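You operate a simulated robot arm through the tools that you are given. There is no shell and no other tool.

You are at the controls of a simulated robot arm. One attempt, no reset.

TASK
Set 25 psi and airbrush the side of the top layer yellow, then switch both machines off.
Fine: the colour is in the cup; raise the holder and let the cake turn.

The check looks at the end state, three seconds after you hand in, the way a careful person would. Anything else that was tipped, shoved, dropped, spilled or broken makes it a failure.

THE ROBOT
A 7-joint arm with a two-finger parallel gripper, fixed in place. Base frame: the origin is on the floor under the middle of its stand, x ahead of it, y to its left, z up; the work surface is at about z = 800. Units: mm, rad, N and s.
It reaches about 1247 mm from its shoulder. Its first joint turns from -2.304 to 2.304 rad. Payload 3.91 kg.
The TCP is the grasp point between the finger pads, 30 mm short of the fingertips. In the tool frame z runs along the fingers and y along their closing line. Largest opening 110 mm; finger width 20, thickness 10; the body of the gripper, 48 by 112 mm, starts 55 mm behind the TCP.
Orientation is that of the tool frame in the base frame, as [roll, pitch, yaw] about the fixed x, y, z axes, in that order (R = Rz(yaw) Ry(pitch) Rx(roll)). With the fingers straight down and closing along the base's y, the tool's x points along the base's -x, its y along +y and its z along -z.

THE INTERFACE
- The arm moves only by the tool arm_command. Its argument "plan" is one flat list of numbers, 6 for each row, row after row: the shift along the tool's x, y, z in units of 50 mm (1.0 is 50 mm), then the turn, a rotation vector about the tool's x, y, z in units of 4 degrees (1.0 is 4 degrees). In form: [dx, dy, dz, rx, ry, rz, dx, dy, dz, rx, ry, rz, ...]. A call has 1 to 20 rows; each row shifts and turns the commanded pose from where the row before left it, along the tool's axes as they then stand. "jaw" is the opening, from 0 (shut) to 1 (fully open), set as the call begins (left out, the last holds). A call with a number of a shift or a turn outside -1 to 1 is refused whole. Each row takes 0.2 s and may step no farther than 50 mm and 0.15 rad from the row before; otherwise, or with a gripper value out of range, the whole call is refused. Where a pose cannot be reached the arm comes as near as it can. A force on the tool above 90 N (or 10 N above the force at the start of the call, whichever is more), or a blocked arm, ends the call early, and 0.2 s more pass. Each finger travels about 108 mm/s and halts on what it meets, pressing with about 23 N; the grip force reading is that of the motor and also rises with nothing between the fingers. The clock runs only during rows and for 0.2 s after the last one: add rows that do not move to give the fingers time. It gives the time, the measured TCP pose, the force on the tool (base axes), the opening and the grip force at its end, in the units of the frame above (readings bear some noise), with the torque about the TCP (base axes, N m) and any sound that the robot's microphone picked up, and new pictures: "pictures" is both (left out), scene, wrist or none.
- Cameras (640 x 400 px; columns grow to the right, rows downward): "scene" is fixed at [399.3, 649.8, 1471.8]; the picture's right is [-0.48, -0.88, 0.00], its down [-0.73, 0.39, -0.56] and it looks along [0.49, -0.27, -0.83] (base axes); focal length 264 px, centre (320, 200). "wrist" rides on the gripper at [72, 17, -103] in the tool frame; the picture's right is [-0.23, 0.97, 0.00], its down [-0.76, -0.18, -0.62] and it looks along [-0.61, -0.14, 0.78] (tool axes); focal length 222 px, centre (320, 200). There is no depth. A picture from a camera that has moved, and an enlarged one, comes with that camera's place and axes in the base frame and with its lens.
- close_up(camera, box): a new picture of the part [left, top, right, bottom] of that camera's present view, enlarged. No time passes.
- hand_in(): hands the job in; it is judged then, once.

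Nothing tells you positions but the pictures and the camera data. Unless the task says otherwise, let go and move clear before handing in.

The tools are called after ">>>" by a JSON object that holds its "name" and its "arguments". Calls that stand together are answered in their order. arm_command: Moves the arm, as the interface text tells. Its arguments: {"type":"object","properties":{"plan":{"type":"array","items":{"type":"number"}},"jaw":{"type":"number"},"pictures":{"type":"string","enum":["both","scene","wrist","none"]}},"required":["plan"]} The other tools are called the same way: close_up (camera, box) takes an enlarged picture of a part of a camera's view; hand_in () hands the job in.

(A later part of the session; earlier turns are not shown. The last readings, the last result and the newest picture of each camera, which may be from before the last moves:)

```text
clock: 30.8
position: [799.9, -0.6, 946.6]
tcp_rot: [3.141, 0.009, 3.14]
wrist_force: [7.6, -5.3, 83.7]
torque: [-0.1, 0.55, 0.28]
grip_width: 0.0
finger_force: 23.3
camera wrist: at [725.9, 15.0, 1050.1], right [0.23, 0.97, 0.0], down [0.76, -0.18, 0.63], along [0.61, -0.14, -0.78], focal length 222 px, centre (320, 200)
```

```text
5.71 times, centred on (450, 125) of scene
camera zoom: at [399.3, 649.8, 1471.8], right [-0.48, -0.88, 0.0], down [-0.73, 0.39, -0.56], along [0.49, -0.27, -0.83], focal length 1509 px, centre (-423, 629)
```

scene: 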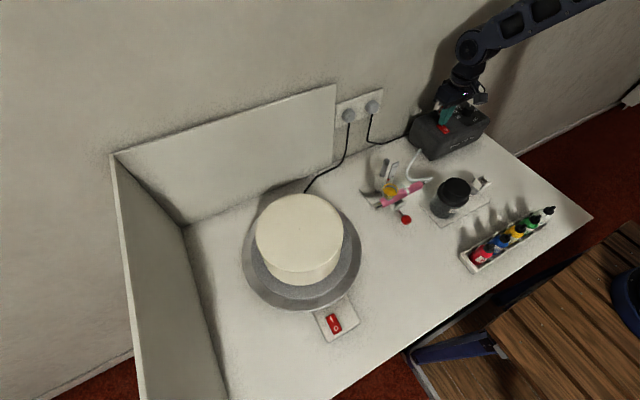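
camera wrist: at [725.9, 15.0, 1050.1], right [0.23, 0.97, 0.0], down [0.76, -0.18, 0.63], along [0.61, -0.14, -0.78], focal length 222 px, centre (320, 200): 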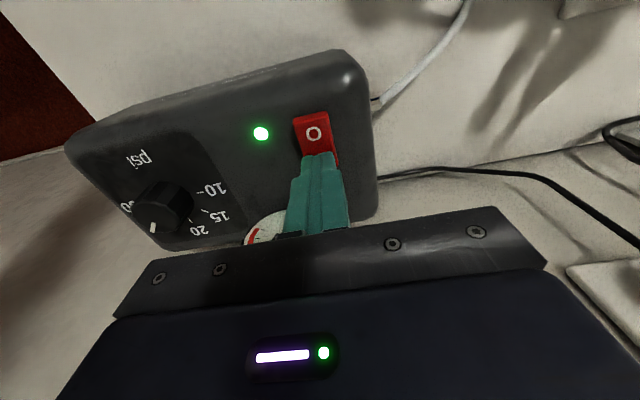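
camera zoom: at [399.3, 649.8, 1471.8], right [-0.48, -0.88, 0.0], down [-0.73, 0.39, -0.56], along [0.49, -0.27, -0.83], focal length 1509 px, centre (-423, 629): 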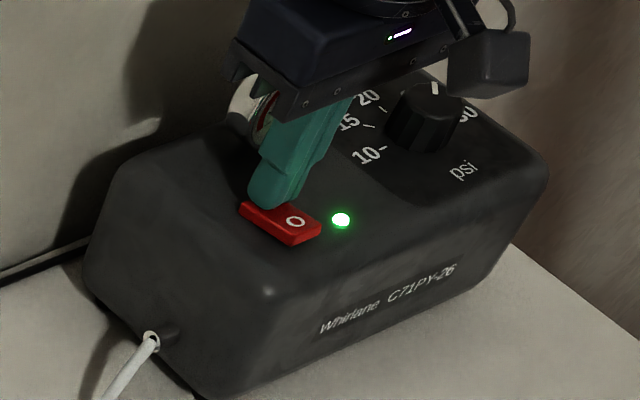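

The green lamp is on, so the compressor is running. I'll lift off and read the gauge.

>>> {"name": "arm_command", "arguments": {"plan": [0, 0, -0.2, 0, 0, 0, 0, 0, -0.8, 0, 0, 0, 0.6, -0.4, -0.6, 0, 0, 0, 0.6, -0.4, -0.6, 0, 0, 0, 0, 0, 0, 0, 0, 0], "jaw": 0.0, "pictures": "both"}}

>>> {"name": "close_up", "arguments": {"camera": "wrist", "box": [190, 60, 390, 220]}}

>>> {"name": "close_up", "arguments": {"camera": "scene", "box": [425, 85, 475, 125]}}

```text
clock: 32.0
position: [739.2, -39.2, 1052.7]
tcp_rot: [3.142, -0.001, 3.139]
wrist_force: [-0.8, 0.2, -0.8]
torque: [-0.02, -0.02, 0.01]
grip_width: 0.2
finger_force: 23.4
camera wrist: at [666.1, -23.5, 1155.6], right [0.23, 0.97, 0.0], down [0.76, -0.18, 0.62], along [0.61, -0.14, -0.78], focal length 222 px, centre (320, 200)
```

scene: 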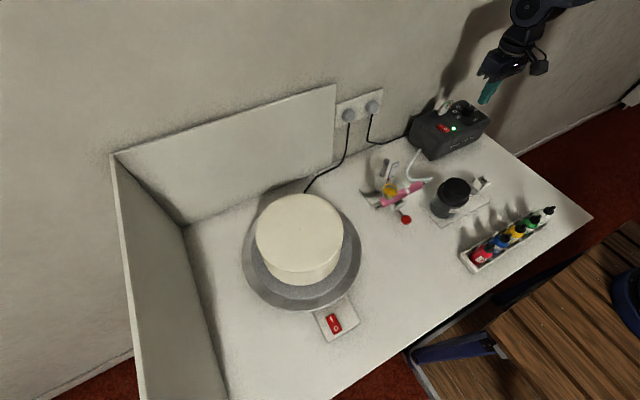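
wrist: 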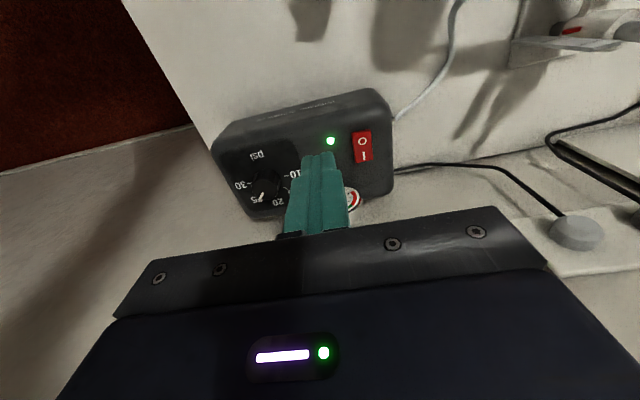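

```text
2.50 times, centred on (290, 140) of wrist
camera zoom: at [666.1, -23.5, 1155.6], right [0.23, 0.97, 0.0], down [0.76, -0.18, 0.62], along [0.61, -0.14, -0.78], focal length 555 px, centre (395, 350)
```

zoom: 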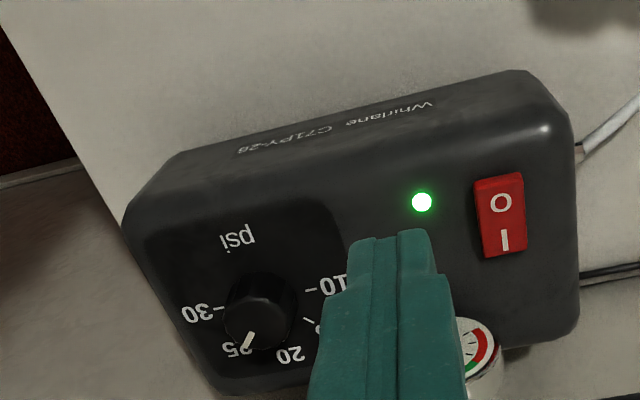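

```text
10.00 times, centred on (450, 105) of scene
camera zoom: at [399.3, 649.8, 1471.8], right [-0.48, -0.88, 0.0], down [-0.73, 0.39, -0.56], along [0.49, -0.27, -0.83], focal length 2640 px, centre (-980, 1150)
```

zoom: 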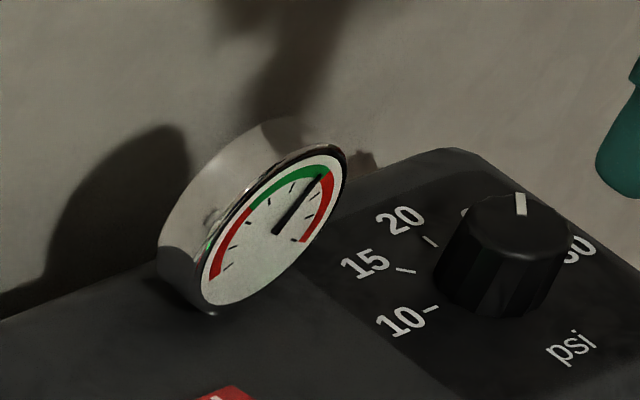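

The pressure has come up. I'll zoom harder on the gauge.

>>> {"name": "close_up", "arguments": {"camera": "scene", "box": [434, 97, 458, 117]}}

>>> {"name": "arm_command", "arguments": {"plan": [0.5, 0.8, -0.2, 0, 0, 0, 0.5, 0.8, -0.2, 0, 0, 0, 0, 0, 0, 0, 0, 0], "jaw": 0.0, "pictures": "wrist"}}

```text
16.00 times, centred on (446, 107) of scene
camera zoom: at [399.3, 649.8, 1471.8], right [-0.48, -0.88, 0.0], down [-0.73, 0.39, -0.56], along [0.49, -0.27, -0.83], focal length 4224 px, centre (-1696, 1688)
```

zoom: 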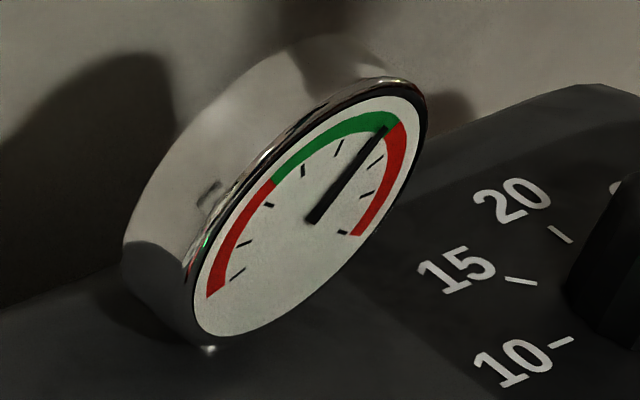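

```text
clock: 32.8
position: [687.4, 39.2, 1072.7]
tcp_rot: [3.142, 0.001, 3.139]
wrist_force: [0.3, -0.2, 0.8]
torque: [-0.02, 0.02, 0.01]
grip_width: 0.1
finger_force: 23.2
camera wrist: at [614.2, 56.0, 1176.1], right [0.23, 0.97, 0.0], down [0.76, -0.18, 0.62], along [0.61, -0.14, -0.78], focal length 222 px, centre (320, 200)
```

wrist: 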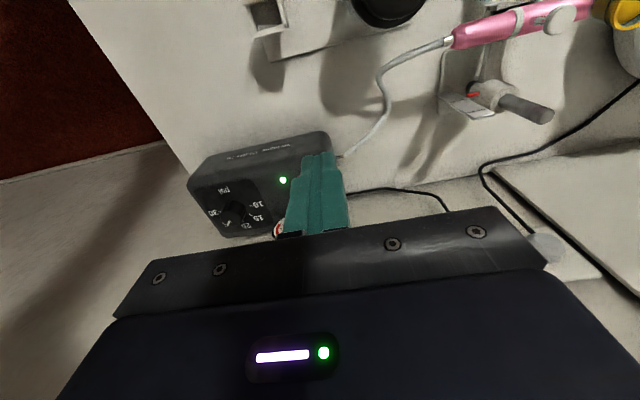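

By tick count the gauge reads 25 psi. Now I'll go over to the holder's red handle at about (604, 269, 839) and look closer before grasping.

>>> {"name": "arm_command", "arguments": {"plan": [0.42, 0.767, 0, 0, 0, 0, 0.42, 0.767, 0, 0, 0, 0, 0.42, 0.767, 0, 0, 0, 0, 0.42, 0.767, 0, 0, 0, 0, 0.42, 0.767, 0, 0, 0, 0, 0.42, 0.767, 0, 0, 0, 0, 0, 0, 0.75, 0, 0, 0, 0, 0, 0.75, 0, 0, 0, 0, 0, 0.5, 0, 0, 0, 0, 0, 0, 0, 0, 0], "jaw": 0.6, "pictures": "both"}}

>>> {"name": "close_up", "arguments": {"camera": "wrist", "box": [200, 80, 440, 230]}}

>>> {"name": "close_up", "arguments": {"camera": "scene", "box": [365, 145, 445, 235]}}

```text
clock: 35.0
position: [564.6, 271.0, 971.3]
tcp_rot: [-3.14, -0.001, 3.14]
wrist_force: [0.0, 0.2, -0.4]
torque: [-0.02, 0.01, 0.03]
grip_width: 66.0
finger_force: 0.0
camera wrist: at [490.6, 286.6, 1075.1], right [0.23, 0.97, 0.0], down [0.76, -0.18, 0.62], along [0.61, -0.14, -0.78], focal length 222 px, centre (320, 200)
```

scene: 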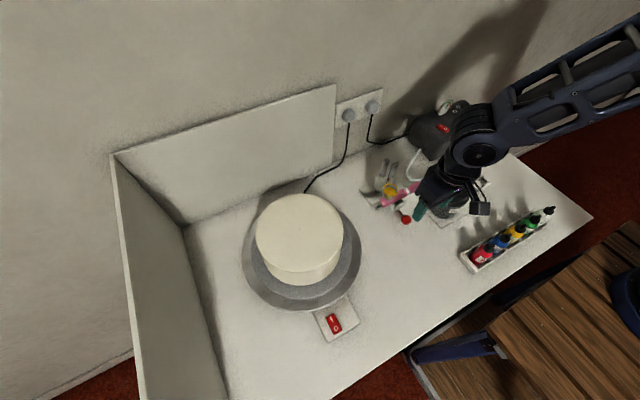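
wrist: 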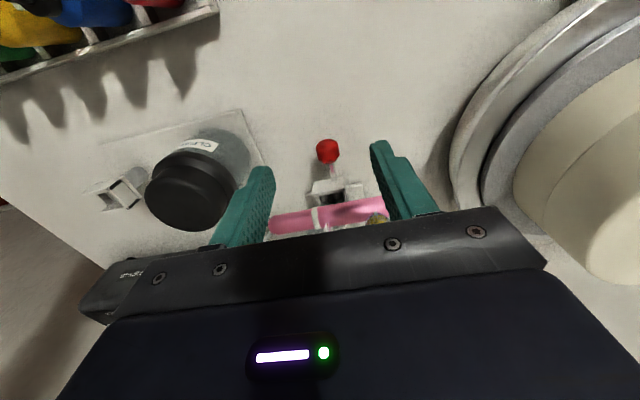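

```text
2.67 times, centred on (320, 155) of wrist
camera zoom: at [490.6, 286.6, 1075.1], right [0.23, 0.97, 0.0], down [0.76, -0.18, 0.62], along [0.61, -0.14, -0.78], focal length 592 px, centre (320, 320)
```

zoom: 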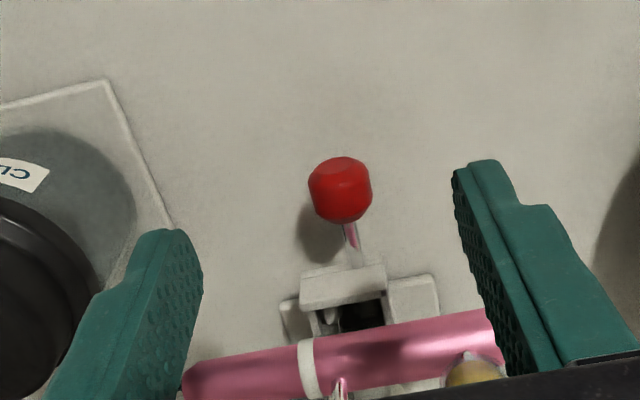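

```text
4.44 times, centred on (405, 190) of scene
camera zoom: at [399.3, 649.8, 1471.8], right [-0.48, -0.88, 0.0], down [-0.73, 0.39, -0.56], along [0.49, -0.27, -0.83], focal length 1173 px, centre (-58, 244)
```

zoom: 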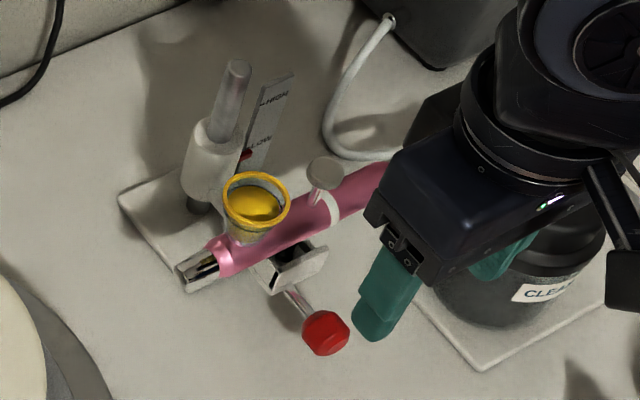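

The red handle ball is at about (605, 269, 839) and nothing lies under it. I'll straddle it with open fingers.

>>> {"name": "arm_command", "arguments": {"plan": [-0.4, 0, 0, 0, 0, 0, -0.39, -0.01, 0, 0, 0, 0, 0, 0, 0.7, 0, 0, 0, 0, 0, 0.7, 0, 0, 0, 0, 0, 0.6, 0, 0, 0, 0, 0, 0.35, 0, 0, 0, 0, 0, 0.15, 0, 0, 0, 0, 0, 0, 0, 0, 0], "jaw": 0.6, "pictures": "both"}}

>>> {"name": "close_up", "arguments": {"camera": "wrist", "box": [200, 80, 440, 230]}}

>>> {"name": "close_up", "arguments": {"camera": "scene", "box": [365, 145, 445, 235]}}

```text
clock: 36.8
position: [603.0, 270.2, 845.6]
tcp_rot: [-3.141, -0.002, 3.139]
wrist_force: [-1.4, 0.1, 0.4]
torque: [0.03, 0.0, 0.01]
grip_width: 66.0
finger_force: 0.1
camera wrist: at [529.5, 286.3, 949.6], right [0.23, 0.97, 0.0], down [0.76, -0.18, 0.62], along [0.61, -0.14, -0.78], focal length 222 px, centre (320, 200)
```

scene: 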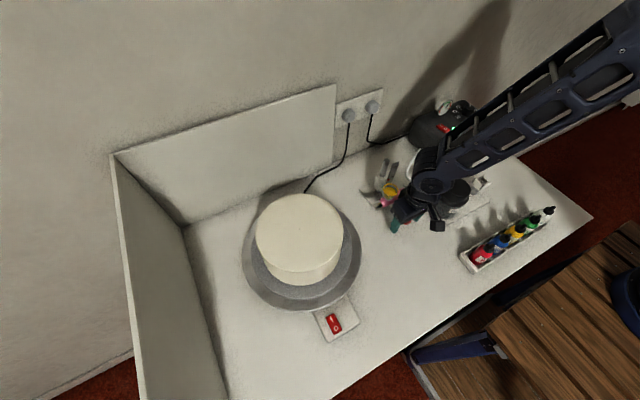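
wrist: 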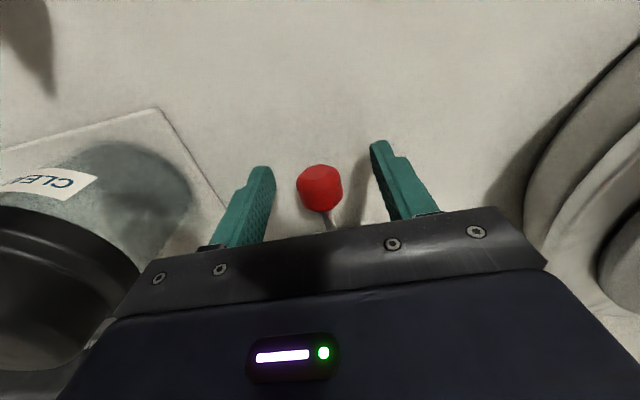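

```text
2.67 times, centred on (320, 155) of wrist
camera zoom: at [529.5, 286.3, 949.6], right [0.23, 0.97, 0.0], down [0.76, -0.18, 0.62], along [0.61, -0.14, -0.78], focal length 592 px, centre (320, 320)
```

zoom: 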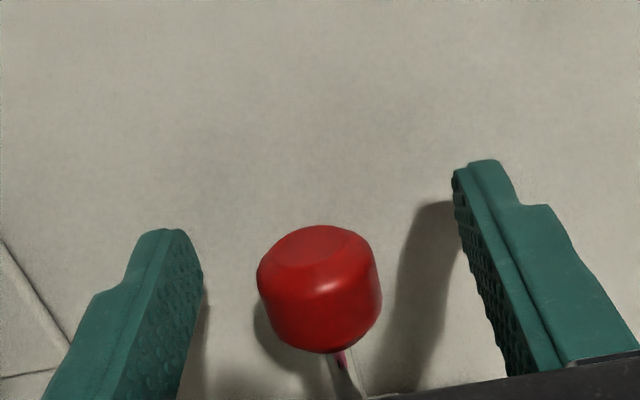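

```text
4.44 times, centred on (405, 190) of scene
camera zoom: at [399.3, 649.8, 1471.8], right [-0.48, -0.88, 0.0], down [-0.73, 0.39, -0.56], along [0.49, -0.27, -0.83], focal length 1173 px, centre (-58, 244)
```

zoom: 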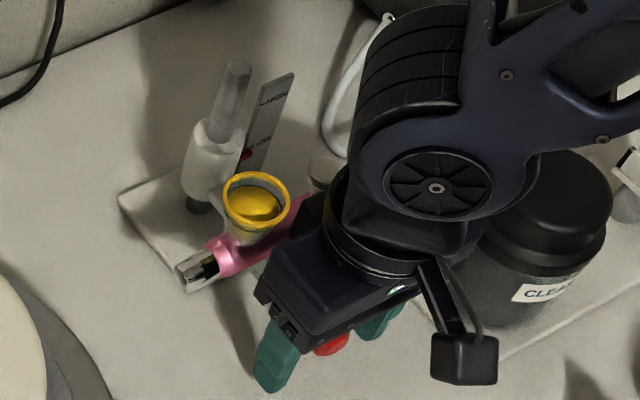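

The fingers straddle the handle and everything else is clear. I'll close on it.

>>> {"name": "arm_command", "arguments": {"plan": [0, 0, 0, 0, 0, 0, 0, 0, 0, 0, 0, 0, 0, 0, 0, 0, 0, 0], "jaw": 0.0, "pictures": "wrist"}}

```text
clock: 37.6
position: [603.2, 269.4, 847.6]
tcp_rot: [-3.142, 0.001, 3.139]
wrist_force: [0.1, -4.4, -0.7]
torque: [-0.07, -0.05, -0.06]
grip_width: 25.7
finger_force: 45.3
camera wrist: at [529.6, 286.1, 949.8], right [0.23, 0.97, 0.0], down [0.76, -0.18, 0.62], along [0.61, -0.14, -0.78], focal length 222 px, centre (320, 200)
```

wrist: 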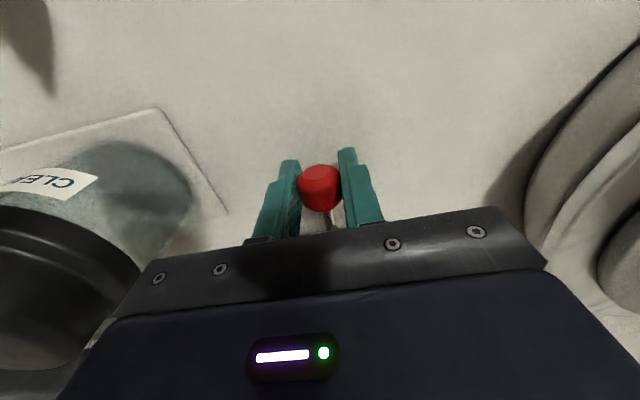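

I have a good grip with almost no side load. I'll lift about 10 mm to test.

>>> {"name": "arm_command", "arguments": {"plan": [0, 0, -0.05, 0, 0, 0, 0, 0, -0.05, 0, 0, 0, 0, 0, -0.1, 0, 0, 0, 0, 0, 0, 0, 0, 0], "jaw": 0.0, "pictures": "none"}}

>>> {"name": "close_up", "arguments": {"camera": "scene", "box": [365, 145, 445, 235]}}

```text
clock: 38.6
position: [602.4, 270.3, 858.3]
tcp_rot: [-3.141, 0.0, 3.14]
wrist_force: [0.0, 2.6, -3.2]
torque: [0.08, 0.21, -0.12]
grip_width: 25.1
finger_force: 45.1
```

```text
4.44 times, centred on (405, 190) of scene
camera zoom: at [399.3, 649.8, 1471.8], right [-0.48, -0.88, 0.0], down [-0.73, 0.39, -0.56], along [0.49, -0.27, -0.83], focal length 1173 px, centre (-58, 244)
```

zoom: 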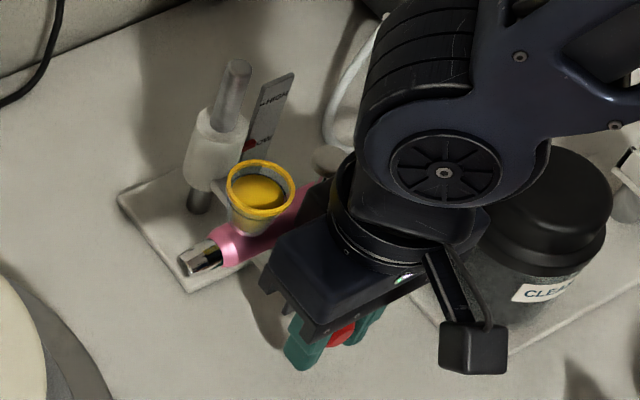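

The carriage slides up easily, needing about 3 N. I'll lift further toward HIGH while watching the pointer.

>>> {"name": "arm_command", "arguments": {"plan": [0, 0, -0.15, 0, 0, 0, 0, 0, -0.15, 0, 0, 0, 0, 0, -0.15, 0, 0, 0, 0, 0, -0.15, 0, 0, 0, 0, 0, 0, 0, 0, 0], "jaw": 0.0, "pictures": "none"}}

>>> {"name": "close_up", "arguments": {"camera": "scene", "box": [375, 150, 415, 190]}}

>>> {"name": "close_up", "arguments": {"camera": "scene", "box": [365, 145, 445, 235]}}

```text
clock: 39.8
position: [601.9, 269.4, 887.2]
tcp_rot: [-3.141, 0.0, 3.141]
wrist_force: [0.0, 4.9, 12.1]
torque: [-0.01, 0.27, -0.01]
grip_width: 25.4
finger_force: 45.5
```

```text
10.00 times, centred on (395, 170) of scene
camera zoom: at [399.3, 649.8, 1471.8], right [-0.48, -0.88, 0.0], down [-0.73, 0.39, -0.56], along [0.49, -0.27, -0.83], focal length 2640 px, centre (-430, 500)
```

zoom: 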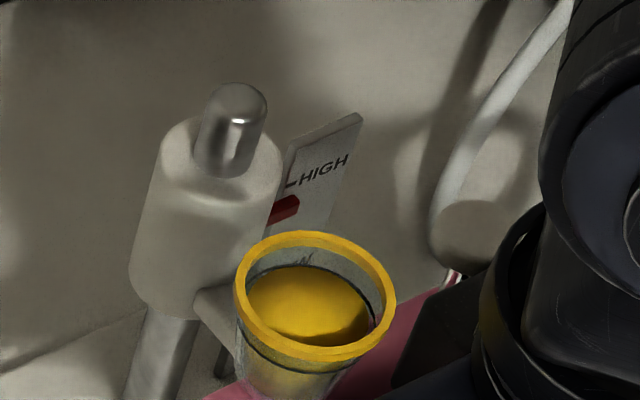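

```text
4.44 times, centred on (405, 190) of scene
camera zoom: at [399.3, 649.8, 1471.8], right [-0.48, -0.88, 0.0], down [-0.73, 0.39, -0.56], along [0.49, -0.27, -0.83], focal length 1173 px, centre (-58, 244)
```

zoom: 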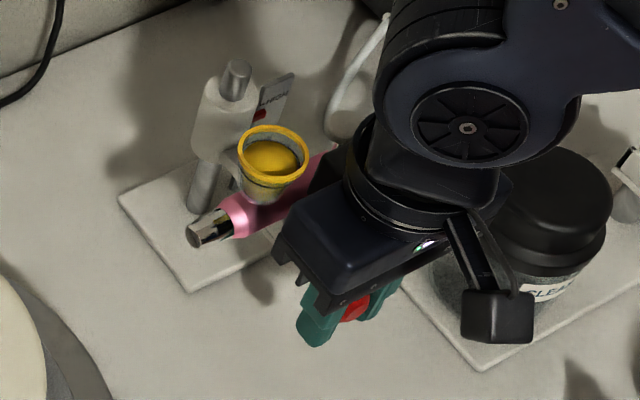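

The pointer is now just below the HIGH line, about 10 mm to go. I'll lift the remainder.

>>> {"name": "arm_command", "arguments": {"plan": [0, 0, -0.08, 0, 0, 0, 0, 0, -0.08, 0, 0, 0, 0, 0, -0.05, 0, 0, 0, 0, 0, 0, 0, 0, 0, 0, 0, 0, 0, 0, 0], "jaw": 0.0, "pictures": "none"}}

>>> {"name": "close_up", "arguments": {"camera": "scene", "box": [375, 150, 415, 190]}}

```text
clock: 41.0
position: [603.0, 270.2, 896.4]
tcp_rot: [-3.139, -0.002, 3.139]
wrist_force: [-10.5, 17.3, -41.0]
torque: [0.09, 0.48, 0.12]
grip_width: 25.3
finger_force: 44.4
```

```text
10.00 times, centred on (395, 170) of scene
camera zoom: at [399.3, 649.8, 1471.8], right [-0.48, -0.88, 0.0], down [-0.73, 0.39, -0.56], along [0.49, -0.27, -0.83], focal length 2640 px, centre (-430, 500)
```

zoom: 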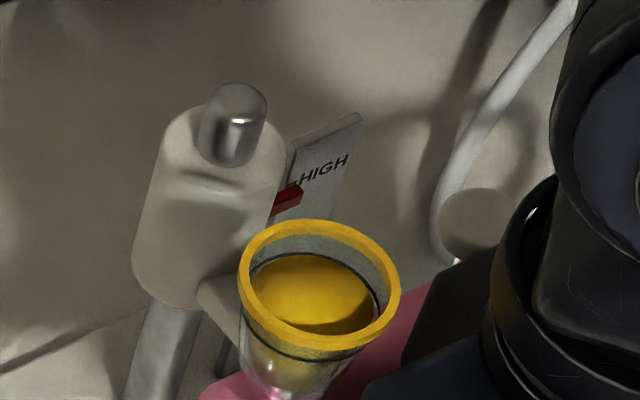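

The force of -41 N shows it is at the upper stop, with the pointer at HIGH. I'll relax the load slightly and test whether it holds itself before letting go.

>>> {"name": "arm_command", "arguments": {"plan": [0, 0, 0.04, 0, 0, 0, 0, 0, 0.03, 0, 0, 0, 0, 0, 0, 0, 0, 0], "jaw": 0.0, "pictures": "none"}}

>>> {"name": "close_up", "arguments": {"camera": "scene", "box": [375, 150, 415, 190]}}

```text
clock: 41.8
position: [602.8, 269.7, 894.1]
tcp_rot: [3.141, 0.001, 3.139]
wrist_force: [-24.2, 8.8, 11.6]
torque: [0.09, -0.11, 0.03]
grip_width: 25.3
finger_force: 45.5
```

```text
10.00 times, centred on (395, 170) of scene
camera zoom: at [399.3, 649.8, 1471.8], right [-0.48, -0.88, 0.0], down [-0.73, 0.39, -0.56], along [0.49, -0.27, -0.83], focal length 2640 px, centre (-430, 500)
```

zoom: 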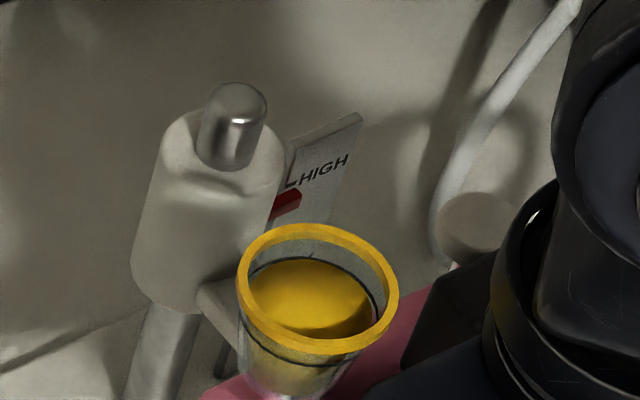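

It resists being pushed back down (about 12 N), so friction holds it. I'll nudge it back up to the stop, check the force, then release.

>>> {"name": "arm_command", "arguments": {"plan": [0, 0, -0.04, 0, 0, 0, 0, 0, 0, 0, 0, 0], "jaw": 0.0, "pictures": "none"}}

>>> {"name": "close_up", "arguments": {"camera": "scene", "box": [375, 150, 415, 190]}}

```text
clock: 42.4
position: [602.4, 271.0, 896.1]
tcp_rot: [-3.141, 0.001, 3.142]
wrist_force: [-21.9, 14.9, -2.1]
torque: [0.14, 0.13, 0.17]
grip_width: 25.3
finger_force: 44.5
```

```text
10.00 times, centred on (395, 170) of scene
camera zoom: at [399.3, 649.8, 1471.8], right [-0.48, -0.88, 0.0], down [-0.73, 0.39, -0.56], along [0.49, -0.27, -0.83], focal length 2640 px, centre (-430, 500)
```

zoom: 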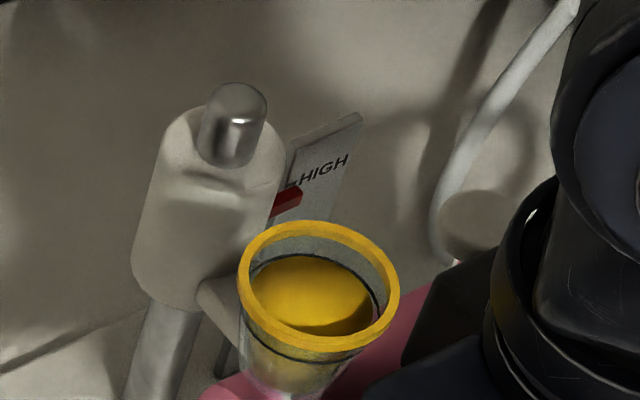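

The pointer is back at HIGH with almost no vertical load. I'll relieve the side load and then open slightly.

>>> {"name": "arm_command", "arguments": {"plan": [0.02, 0.014, 0, 0, 0, 0, 0.02, 0.014, 0, 0, 0, 0, 0, 0, 0, 0, 0, 0], "jaw": 0.0, "pictures": "none"}}

>>> {"name": "arm_command", "arguments": {"plan": [0, 0, 0, 0, 0, 0, 0, 0, 0, 0, 0, 0, 0, 0, 0, 0, 0, 0], "jaw": 0.5, "pictures": "wrist"}}

>>> {"name": "close_up", "arguments": {"camera": "scene", "box": [375, 150, 415, 190]}}

```text
clock: 43.2
position: [603.5, 269.9, 896.5]
tcp_rot: [3.141, 0.003, 3.14]
wrist_force: [5.8, -2.3, 1.0]
torque: [-0.03, -0.44, -0.07]
grip_width: 25.0
finger_force: 45.0
```

```text
clock: 44.0
position: [601.0, 270.9, 895.7]
tcp_rot: [3.141, -0.002, 3.14]
wrist_force: [0.2, 0.5, 0.0]
torque: [-0.02, -0.02, -0.02]
grip_width: 55.1
finger_force: 0.1
camera wrist: at [527.9, 286.9, 999.2], right [0.23, 0.97, 0.0], down [0.76, -0.18, 0.62], along [0.61, -0.14, -0.78], focal length 222 px, centre (320, 200)
```

wrist: 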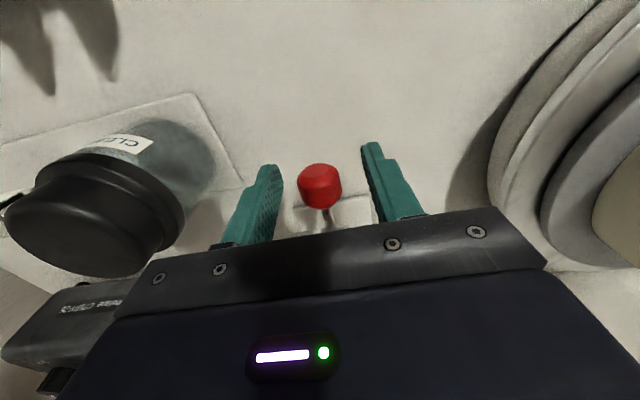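

```text
10.00 times, centred on (395, 170) of scene
camera zoom: at [399.3, 649.8, 1471.8], right [-0.48, -0.88, 0.0], down [-0.73, 0.39, -0.56], along [0.49, -0.27, -0.83], focal length 2640 px, centre (-430, 500)
```

zoom: 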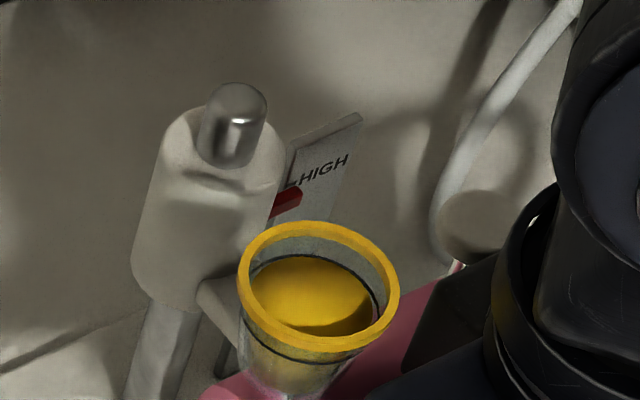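

The holder stays at HIGH on its own. I'll rise clear and travel around the front of the cake to the turntable switch near (485, 573).

>>> {"name": "arm_command", "arguments": {"plan": [0, 0, -0.6, 0, 0, 0, 0, 0, -0.96, 0, 0, 0, 0, 0, -0.96, 0, 0, 0, 0.78, 0, 0, 0, 0, 0, 0.78, 0, 0, 0, 0, 0, 0.78, 0, 0, 0, 0, 0, 0, 0.866, 0, 0, 0, 0, 0, 0.866, 0, 0, 0, 0, 0, 0.866, 0, 0, 0, 0, 0, 0.866, 0, 0, 0, 0, 0, 0.866, 0, 0, 0, 0, 0, 0.866, 0, 0, 0, 0, 0, 0.866, 0, 0, 0, 0, 0, 0, 0, 0, 0, 0], "jaw": 0.5, "pictures": "both"}}

>>> {"name": "close_up", "arguments": {"camera": "wrist", "box": [240, 30, 400, 170]}}

>>> {"name": "close_up", "arguments": {"camera": "scene", "box": [365, 135, 445, 225]}}

```text
clock: 47.0
position: [485.3, 575.5, 1021.4]
tcp_rot: [3.142, 0.0, 3.14]
wrist_force: [0.3, 0.4, -0.1]
torque: [0.02, -0.03, 0.04]
grip_width: 55.3
finger_force: 0.0
camera wrist: at [412.0, 592.6, 1124.9], right [0.23, 0.97, 0.0], down [0.76, -0.18, 0.62], along [0.61, -0.14, -0.78], focal length 222 px, centre (320, 200)
```

scene: 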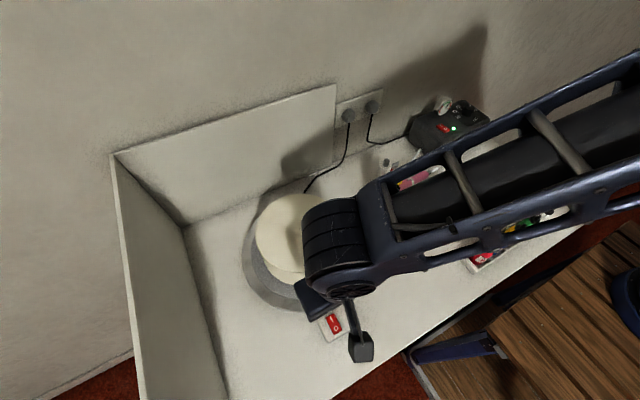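
wrist: 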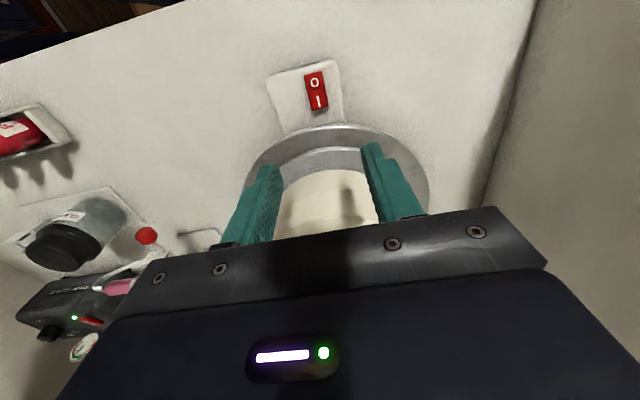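

```text
2.86 times, centred on (320, 100) of wrist
camera zoom: at [412.0, 592.6, 1124.9], right [0.23, 0.97, 0.0], down [0.76, -0.18, 0.62], along [0.61, -0.14, -0.78], focal length 635 px, centre (320, 486)
```

zoom: 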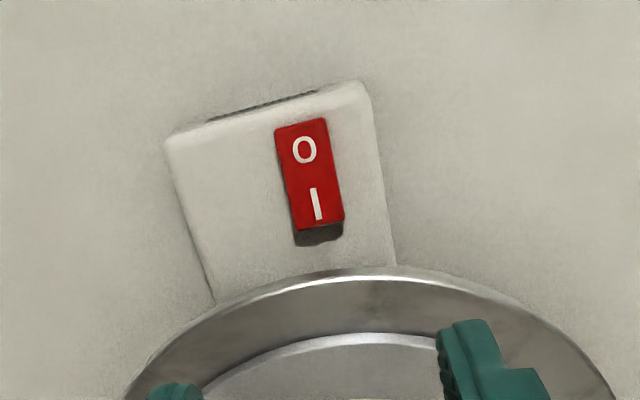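

```text
4.44 times, centred on (405, 180) of scene
camera zoom: at [399.3, 649.8, 1471.8], right [-0.48, -0.88, 0.0], down [-0.73, 0.39, -0.56], along [0.49, -0.27, -0.83], focal length 1173 px, centre (-58, 289)
```

zoom: 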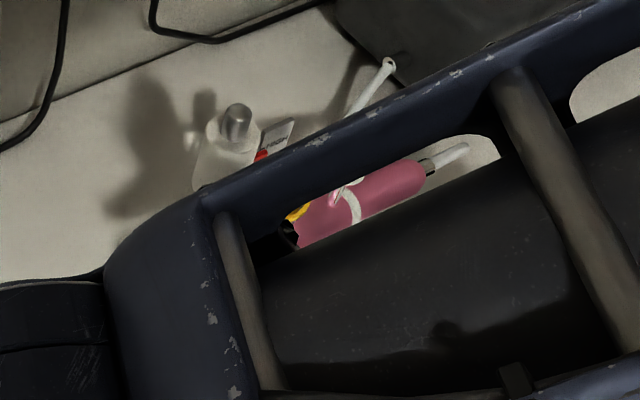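

The turntable switch's I end is at about (488, 573). I'll shut the jaws and descend to just above it.

>>> {"name": "arm_command", "arguments": {"plan": [-0.1, -0.052, 0, 0, 0, 0, 0, 0, 0, 0, 0, 0, 0, 0, 0.8, 0, 0, 0, 0, 0, 0.8, 0, 0, 0, 0, 0, 0.8, 0, 0, 0, 0, 0, 0.6, 0, 0, 0, 0, 0, 0.2, 0, 0, 0, 0, 0, 0, 0, 0, 0], "jaw": 0.0, "pictures": "both"}}

>>> {"name": "close_up", "arguments": {"camera": "wrist", "box": [240, 80, 420, 220]}}

```text
clock: 48.7
position: [491.6, 575.1, 867.4]
tcp_rot: [3.135, 0.005, 3.139]
wrist_force: [0.7, -5.2, 19.8]
torque: [-0.12, 0.22, 0.17]
grip_width: 0.1
finger_force: 22.9
stopped in row 8: the force on the tool passed its limit at 97 N (the readings are from after the stop); the commanded pose is now the measured one
camera wrist: at [416.9, 590.1, 971.9], right [0.23, 0.97, 0.01], down [0.76, -0.18, 0.63], along [0.61, -0.14, -0.78], focal length 222 px, centre (320, 200)
```

scene: 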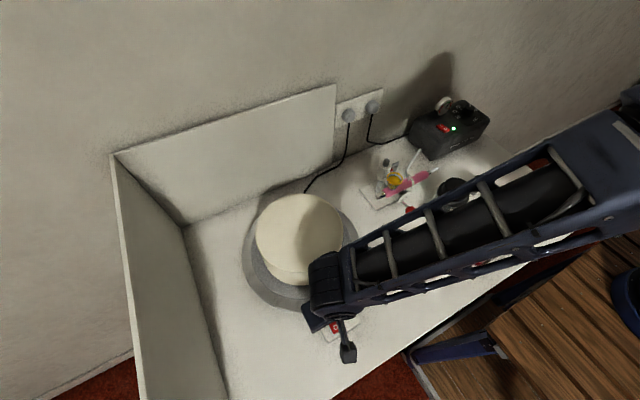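
wrist: 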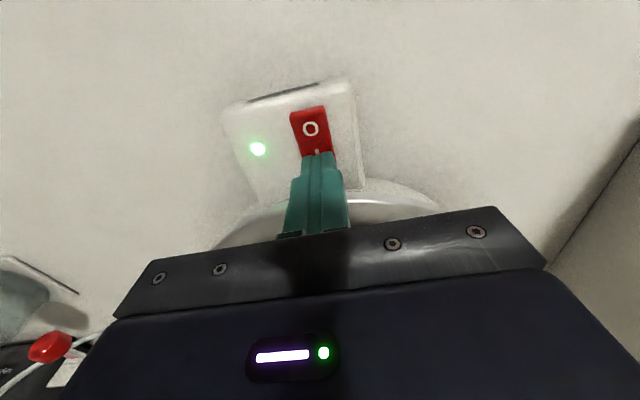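

```text
2.86 times, centred on (330, 150) of wrist
camera zoom: at [416.9, 590.1, 971.9], right [0.23, 0.97, 0.01], down [0.76, -0.18, 0.63], along [0.61, -0.14, -0.78], focal length 635 px, centre (291, 343)
```

zoom: 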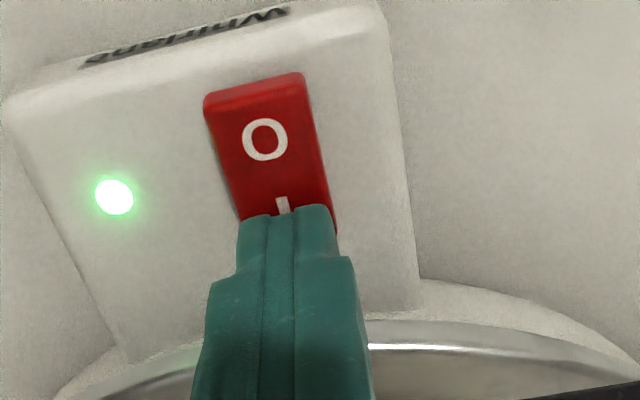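

The switch was taller than I estimated, but it flipped and the turntable lamp is lit. I'll lift away now and check that nothing was displaced.

>>> {"name": "arm_command", "arguments": {"plan": [0, 0, -0.3, 0, 0, 0, 0, 0, -0.9, 0, 0, 0, 0, 0, -0.9, 0, 0, 0, 0, 0, -0.9, 0, 0, 0, 0, -0.8, -0.5, 0, 0, 0, 0, -0.9, 0, 0, 0, 0, 0, -0.9, 0, 0, 0, 0, 0, -0.9, 0, 0, 0, 0, 0, -0.9, 0, 0, 0, 0, 0, -0.9, 0, 0, 0, 0, 0, -0.9, 0, 0, 0, 0, 0, 0, 0, 0, 0, 0], "jaw": 0.0, "pictures": "both"}}

>>> {"name": "close_up", "arguments": {"camera": "scene", "box": [230, 170, 390, 350]}}

>>> {"name": "close_up", "arguments": {"camera": "scene", "box": [365, 135, 445, 225]}}

```text
clock: 51.3
position: [492.3, 265.7, 1041.0]
tcp_rot: [3.137, 0.003, 3.139]
wrist_force: [0.1, 0.2, 0.2]
torque: [0.0, -0.02, 0.01]
grip_width: 0.2
finger_force: 23.1
camera wrist: at [417.7, 281.4, 1143.8], right [0.23, 0.97, 0.01], down [0.76, -0.18, 0.63], along [0.61, -0.14, -0.78], focal length 222 px, centre (320, 200)
```

scene: 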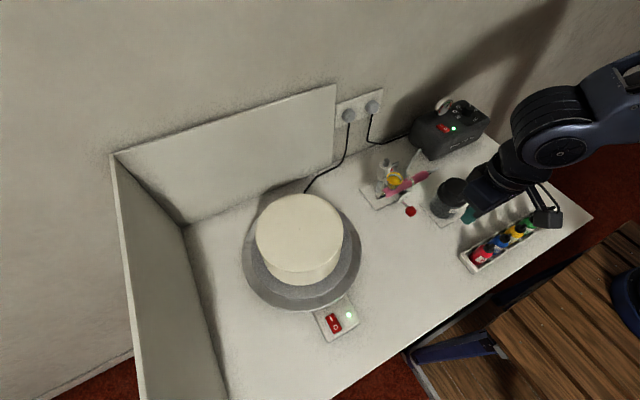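
wrist: 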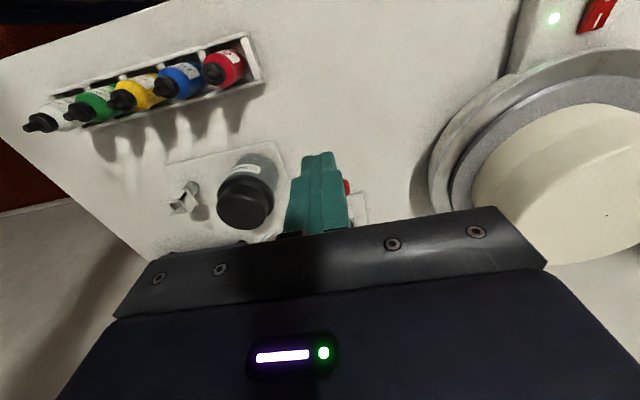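

```text
2.22 times, centred on (310, 260) of scene
camera zoom: at [399.3, 649.8, 1471.8], right [-0.48, -0.88, 0.0], down [-0.73, 0.39, -0.56], along [0.49, -0.27, -0.83], focal length 587 px, centre (342, 67)
```

zoom: 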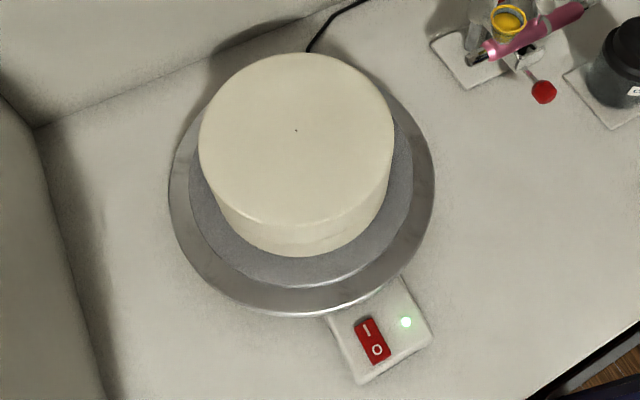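

```text
4.44 times, centred on (405, 180) of scene
camera zoom: at [399.3, 649.8, 1471.8], right [-0.48, -0.88, 0.0], down [-0.73, 0.39, -0.56], along [0.49, -0.27, -0.83], focal length 1173 px, centre (-58, 289)
```

zoom: 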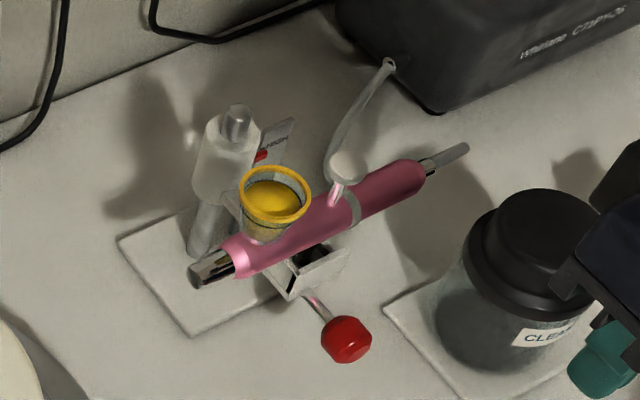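

Both lamps are on, the holder is at HIGH and nothing else has moved. The trigger button is now at about (660, 255, 973), so I'll go above it and check that the table is turning.

>>> {"name": "close_up", "arguments": {"camera": "scene", "box": [250, 220, 350, 300]}}

>>> {"name": "arm_command", "arguments": {"plan": [-0.85, -0.047, 0, 0, 0, 0, -0.85, -0.047, 0, 0, 0, 0, -0.85, -0.047, 0, 0, 0, 0, -0.85, -0.047, 0, 0, 0, 0, 0, 0, 0.2, 0, 0, 0, 0, 0, 0, 0, 0, 0], "jaw": 0.0, "pictures": "both"}}

>>> {"name": "close_up", "arguments": {"camera": "scene", "box": [250, 220, 350, 300]}}

>>> {"name": "close_up", "arguments": {"camera": "wrist", "box": [240, 80, 420, 220]}}

>>> {"name": "close_up", "arguments": {"camera": "scene", "box": [365, 115, 445, 205]}}

```text
5.00 times, centred on (300, 260) of scene
camera zoom: at [399.3, 649.8, 1471.8], right [-0.48, -0.88, 0.0], down [-0.73, 0.39, -0.56], along [0.49, -0.27, -0.83], focal length 1320 px, centre (420, -100)
```

zoom: 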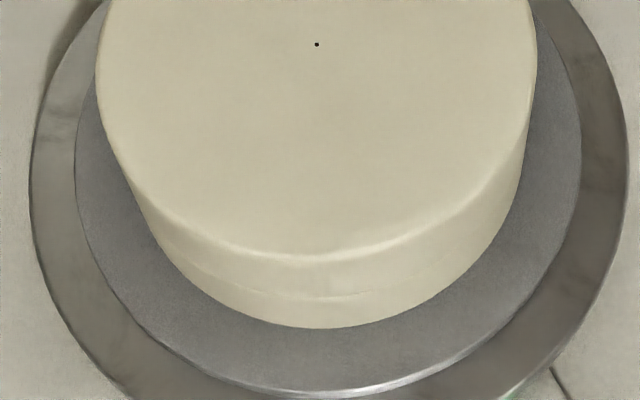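

```text
clock: 52.7
position: [659.8, 254.2, 1031.1]
tcp_rot: [3.137, 0.004, 3.14]
wrist_force: [-0.1, 0.0, -0.5]
torque: [-0.01, 0.0, -0.01]
grip_width: 0.0
finger_force: 22.8
camera wrist: at [586.6, 270.5, 1133.9], right [0.23, 0.97, 0.01], down [0.76, -0.18, 0.63], along [0.61, -0.14, -0.78], focal length 222 px, centre (320, 200)
```

scene: 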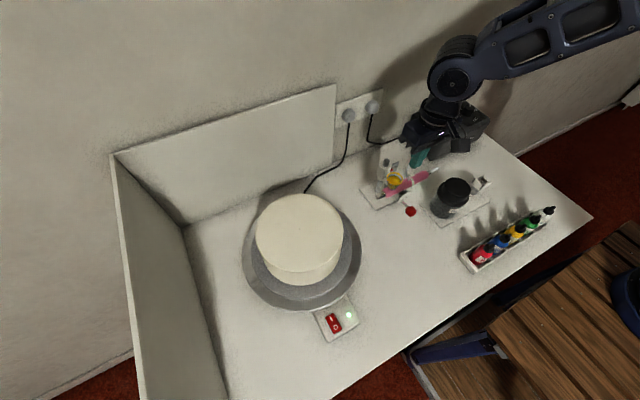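
wrist: 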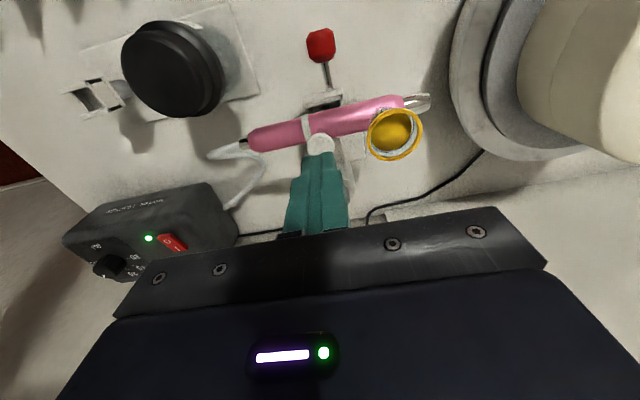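

```text
5.00 times, centred on (300, 260) of scene
camera zoom: at [399.3, 649.8, 1471.8], right [-0.48, -0.88, 0.0], down [-0.73, 0.39, -0.56], along [0.49, -0.27, -0.83], focal length 1320 px, centre (420, -100)
```

zoom: 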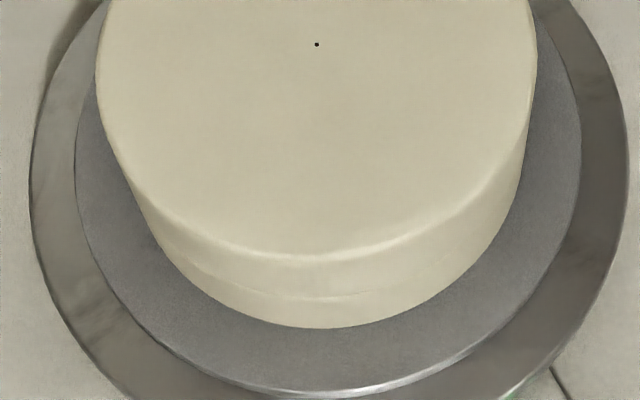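

```text
2.86 times, centred on (330, 150) of wrist
camera zoom: at [586.6, 270.5, 1133.9], right [0.23, 0.97, 0.01], down [0.76, -0.18, 0.63], along [0.61, -0.14, -0.78], focal length 635 px, centre (291, 343)
```

zoom: 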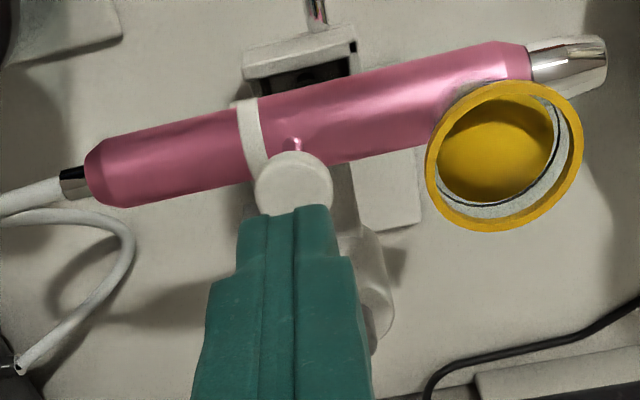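

```text
4.44 times, centred on (405, 160) of scene
camera zoom: at [399.3, 649.8, 1471.8], right [-0.48, -0.88, 0.0], down [-0.73, 0.39, -0.56], along [0.49, -0.27, -0.83], focal length 1173 px, centre (-58, 378)
```

zoom: 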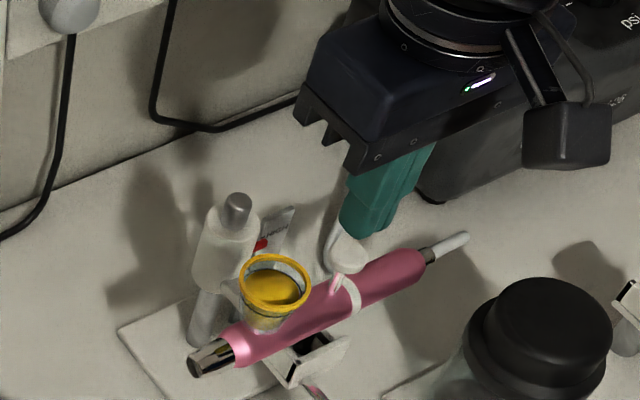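

The turntable is turning, roughly 15 s per revolution judging by the marks on its rim. The closed fingers are directly above the trigger, so I'll lower them to just above it.

>>> {"name": "arm_command", "arguments": {"plan": [0, 0.015, 0.2, 0, 0, 0, 0, 0, 0.15, 0, 0, 0, 0, 0, 0.09, 0, 0, 0, 0, 0, 0, 0, 0, 0], "jaw": 0.0, "pictures": "wrist"}}

>>> {"name": "close_up", "arguments": {"camera": "wrist", "box": [240, 80, 420, 220]}}

>>> {"name": "close_up", "arguments": {"camera": "scene", "box": [365, 115, 445, 205]}}

```text
clock: 53.7
position: [657.9, 254.7, 1008.3]
tcp_rot: [3.137, 0.003, 3.14]
wrist_force: [0.5, -0.8, 1.4]
torque: [-0.01, 0.02, 0.0]
grip_width: 0.0
finger_force: 22.9
camera wrist: at [585.9, 270.5, 1112.1], right [0.23, 0.97, 0.01], down [0.76, -0.18, 0.63], along [0.61, -0.14, -0.78], focal length 222 px, centre (320, 200)
```

wrist: 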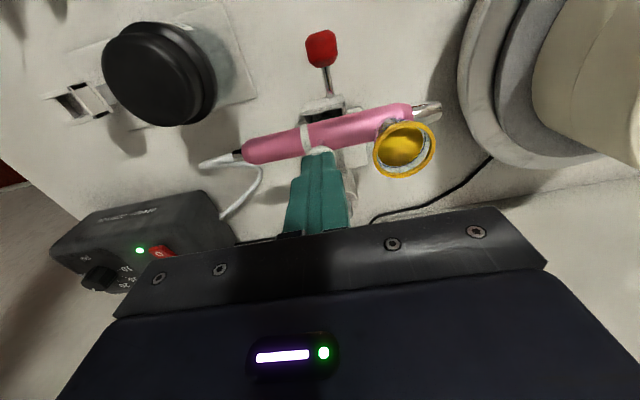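

```text
2.86 times, centred on (330, 150) of wrist
camera zoom: at [585.9, 270.5, 1112.1], right [0.23, 0.97, 0.01], down [0.76, -0.18, 0.63], along [0.61, -0.14, -0.78], focal length 635 px, centre (291, 343)
```

zoom: 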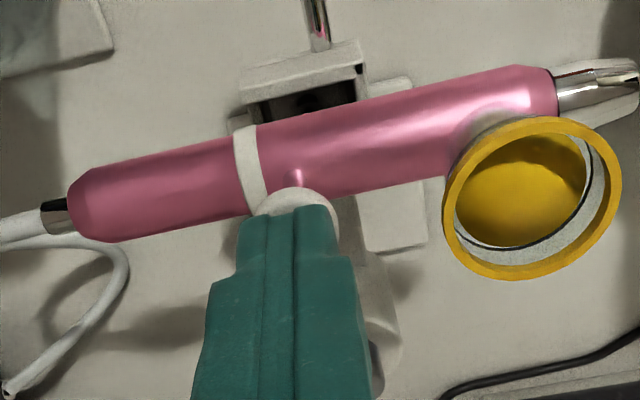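

```text
4.44 times, centred on (405, 160) of scene
camera zoom: at [399.3, 649.8, 1471.8], right [-0.48, -0.88, 0.0], down [-0.73, 0.39, -0.56], along [0.49, -0.27, -0.83], focal length 1173 px, centre (-58, 378)
```

zoom: 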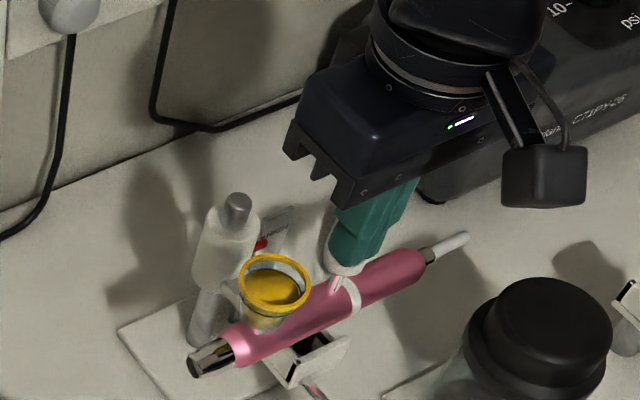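

The fingertip is just above the button. I'll press down in 1 mm steps while watching the force.

>>> {"name": "arm_command", "arguments": {"plan": [0, 0, 0.04, 0, 0, 0, 0, 0, 0.04, 0, 0, 0, 0, 0, 0.02, 0, 0, 0], "jaw": 0.0, "pictures": "none"}}

```text
clock: 54.5
position: [659.1, 254.5, 1004.2]
tcp_rot: [3.136, 0.004, 3.14]
wrist_force: [-0.6, -0.6, 2.6]
torque: [-0.03, 0.02, 0.0]
grip_width: 0.0
finger_force: 22.6
heard: click
```

I heard a click at about 2.6 N. I'll look at the picture to see whether it is spraying.

>>> {"name": "close_up", "arguments": {"camera": "scene", "box": [320, 130, 440, 230]}}

>>> {"name": "close_up", "arguments": {"camera": "wrist", "box": [240, 80, 420, 220]}}

>>> {"name": "close_up", "arguments": {"camera": "scene", "box": [250, 180, 370, 300]}}

```text
4.00 times, centred on (380, 180) of scene
camera zoom: at [399.3, 649.8, 1471.8], right [-0.48, -0.88, 0.0], down [-0.73, 0.39, -0.56], along [0.49, -0.27, -0.83], focal length 1056 px, centre (80, 280)
```

zoom: 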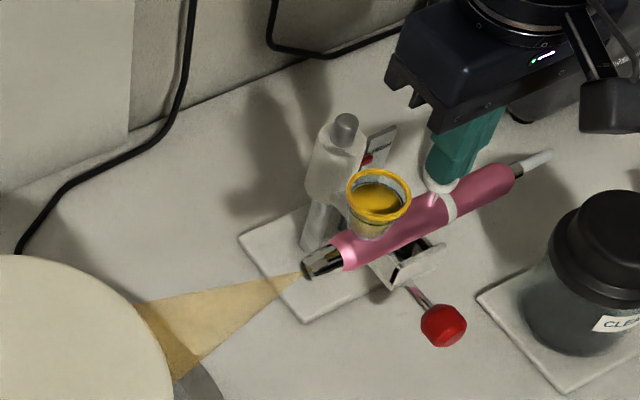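

```text
2.86 times, centred on (330, 150) of wrist
camera zoom: at [586.0, 270.7, 1107.6], right [0.23, 0.97, 0.01], down [0.76, -0.18, 0.63], along [0.61, -0.14, -0.78], focal length 635 px, centre (291, 343)
```

zoom: 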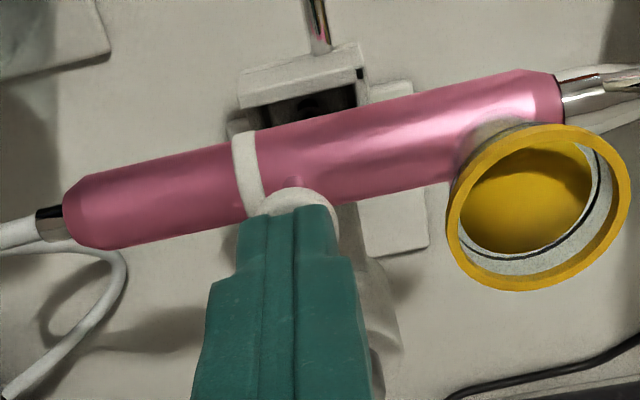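

```text
3.33 times, centred on (310, 240) of scene
camera zoom: at [399.3, 649.8, 1471.8], right [-0.48, -0.88, 0.0], down [-0.73, 0.39, -0.56], along [0.49, -0.27, -0.83], focal length 880 px, centre (353, 67)
```

zoom: 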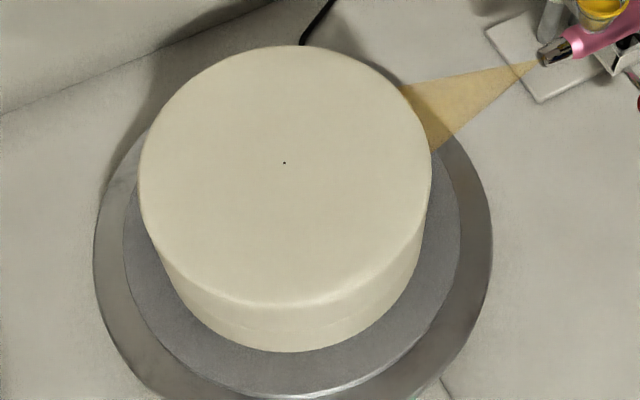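

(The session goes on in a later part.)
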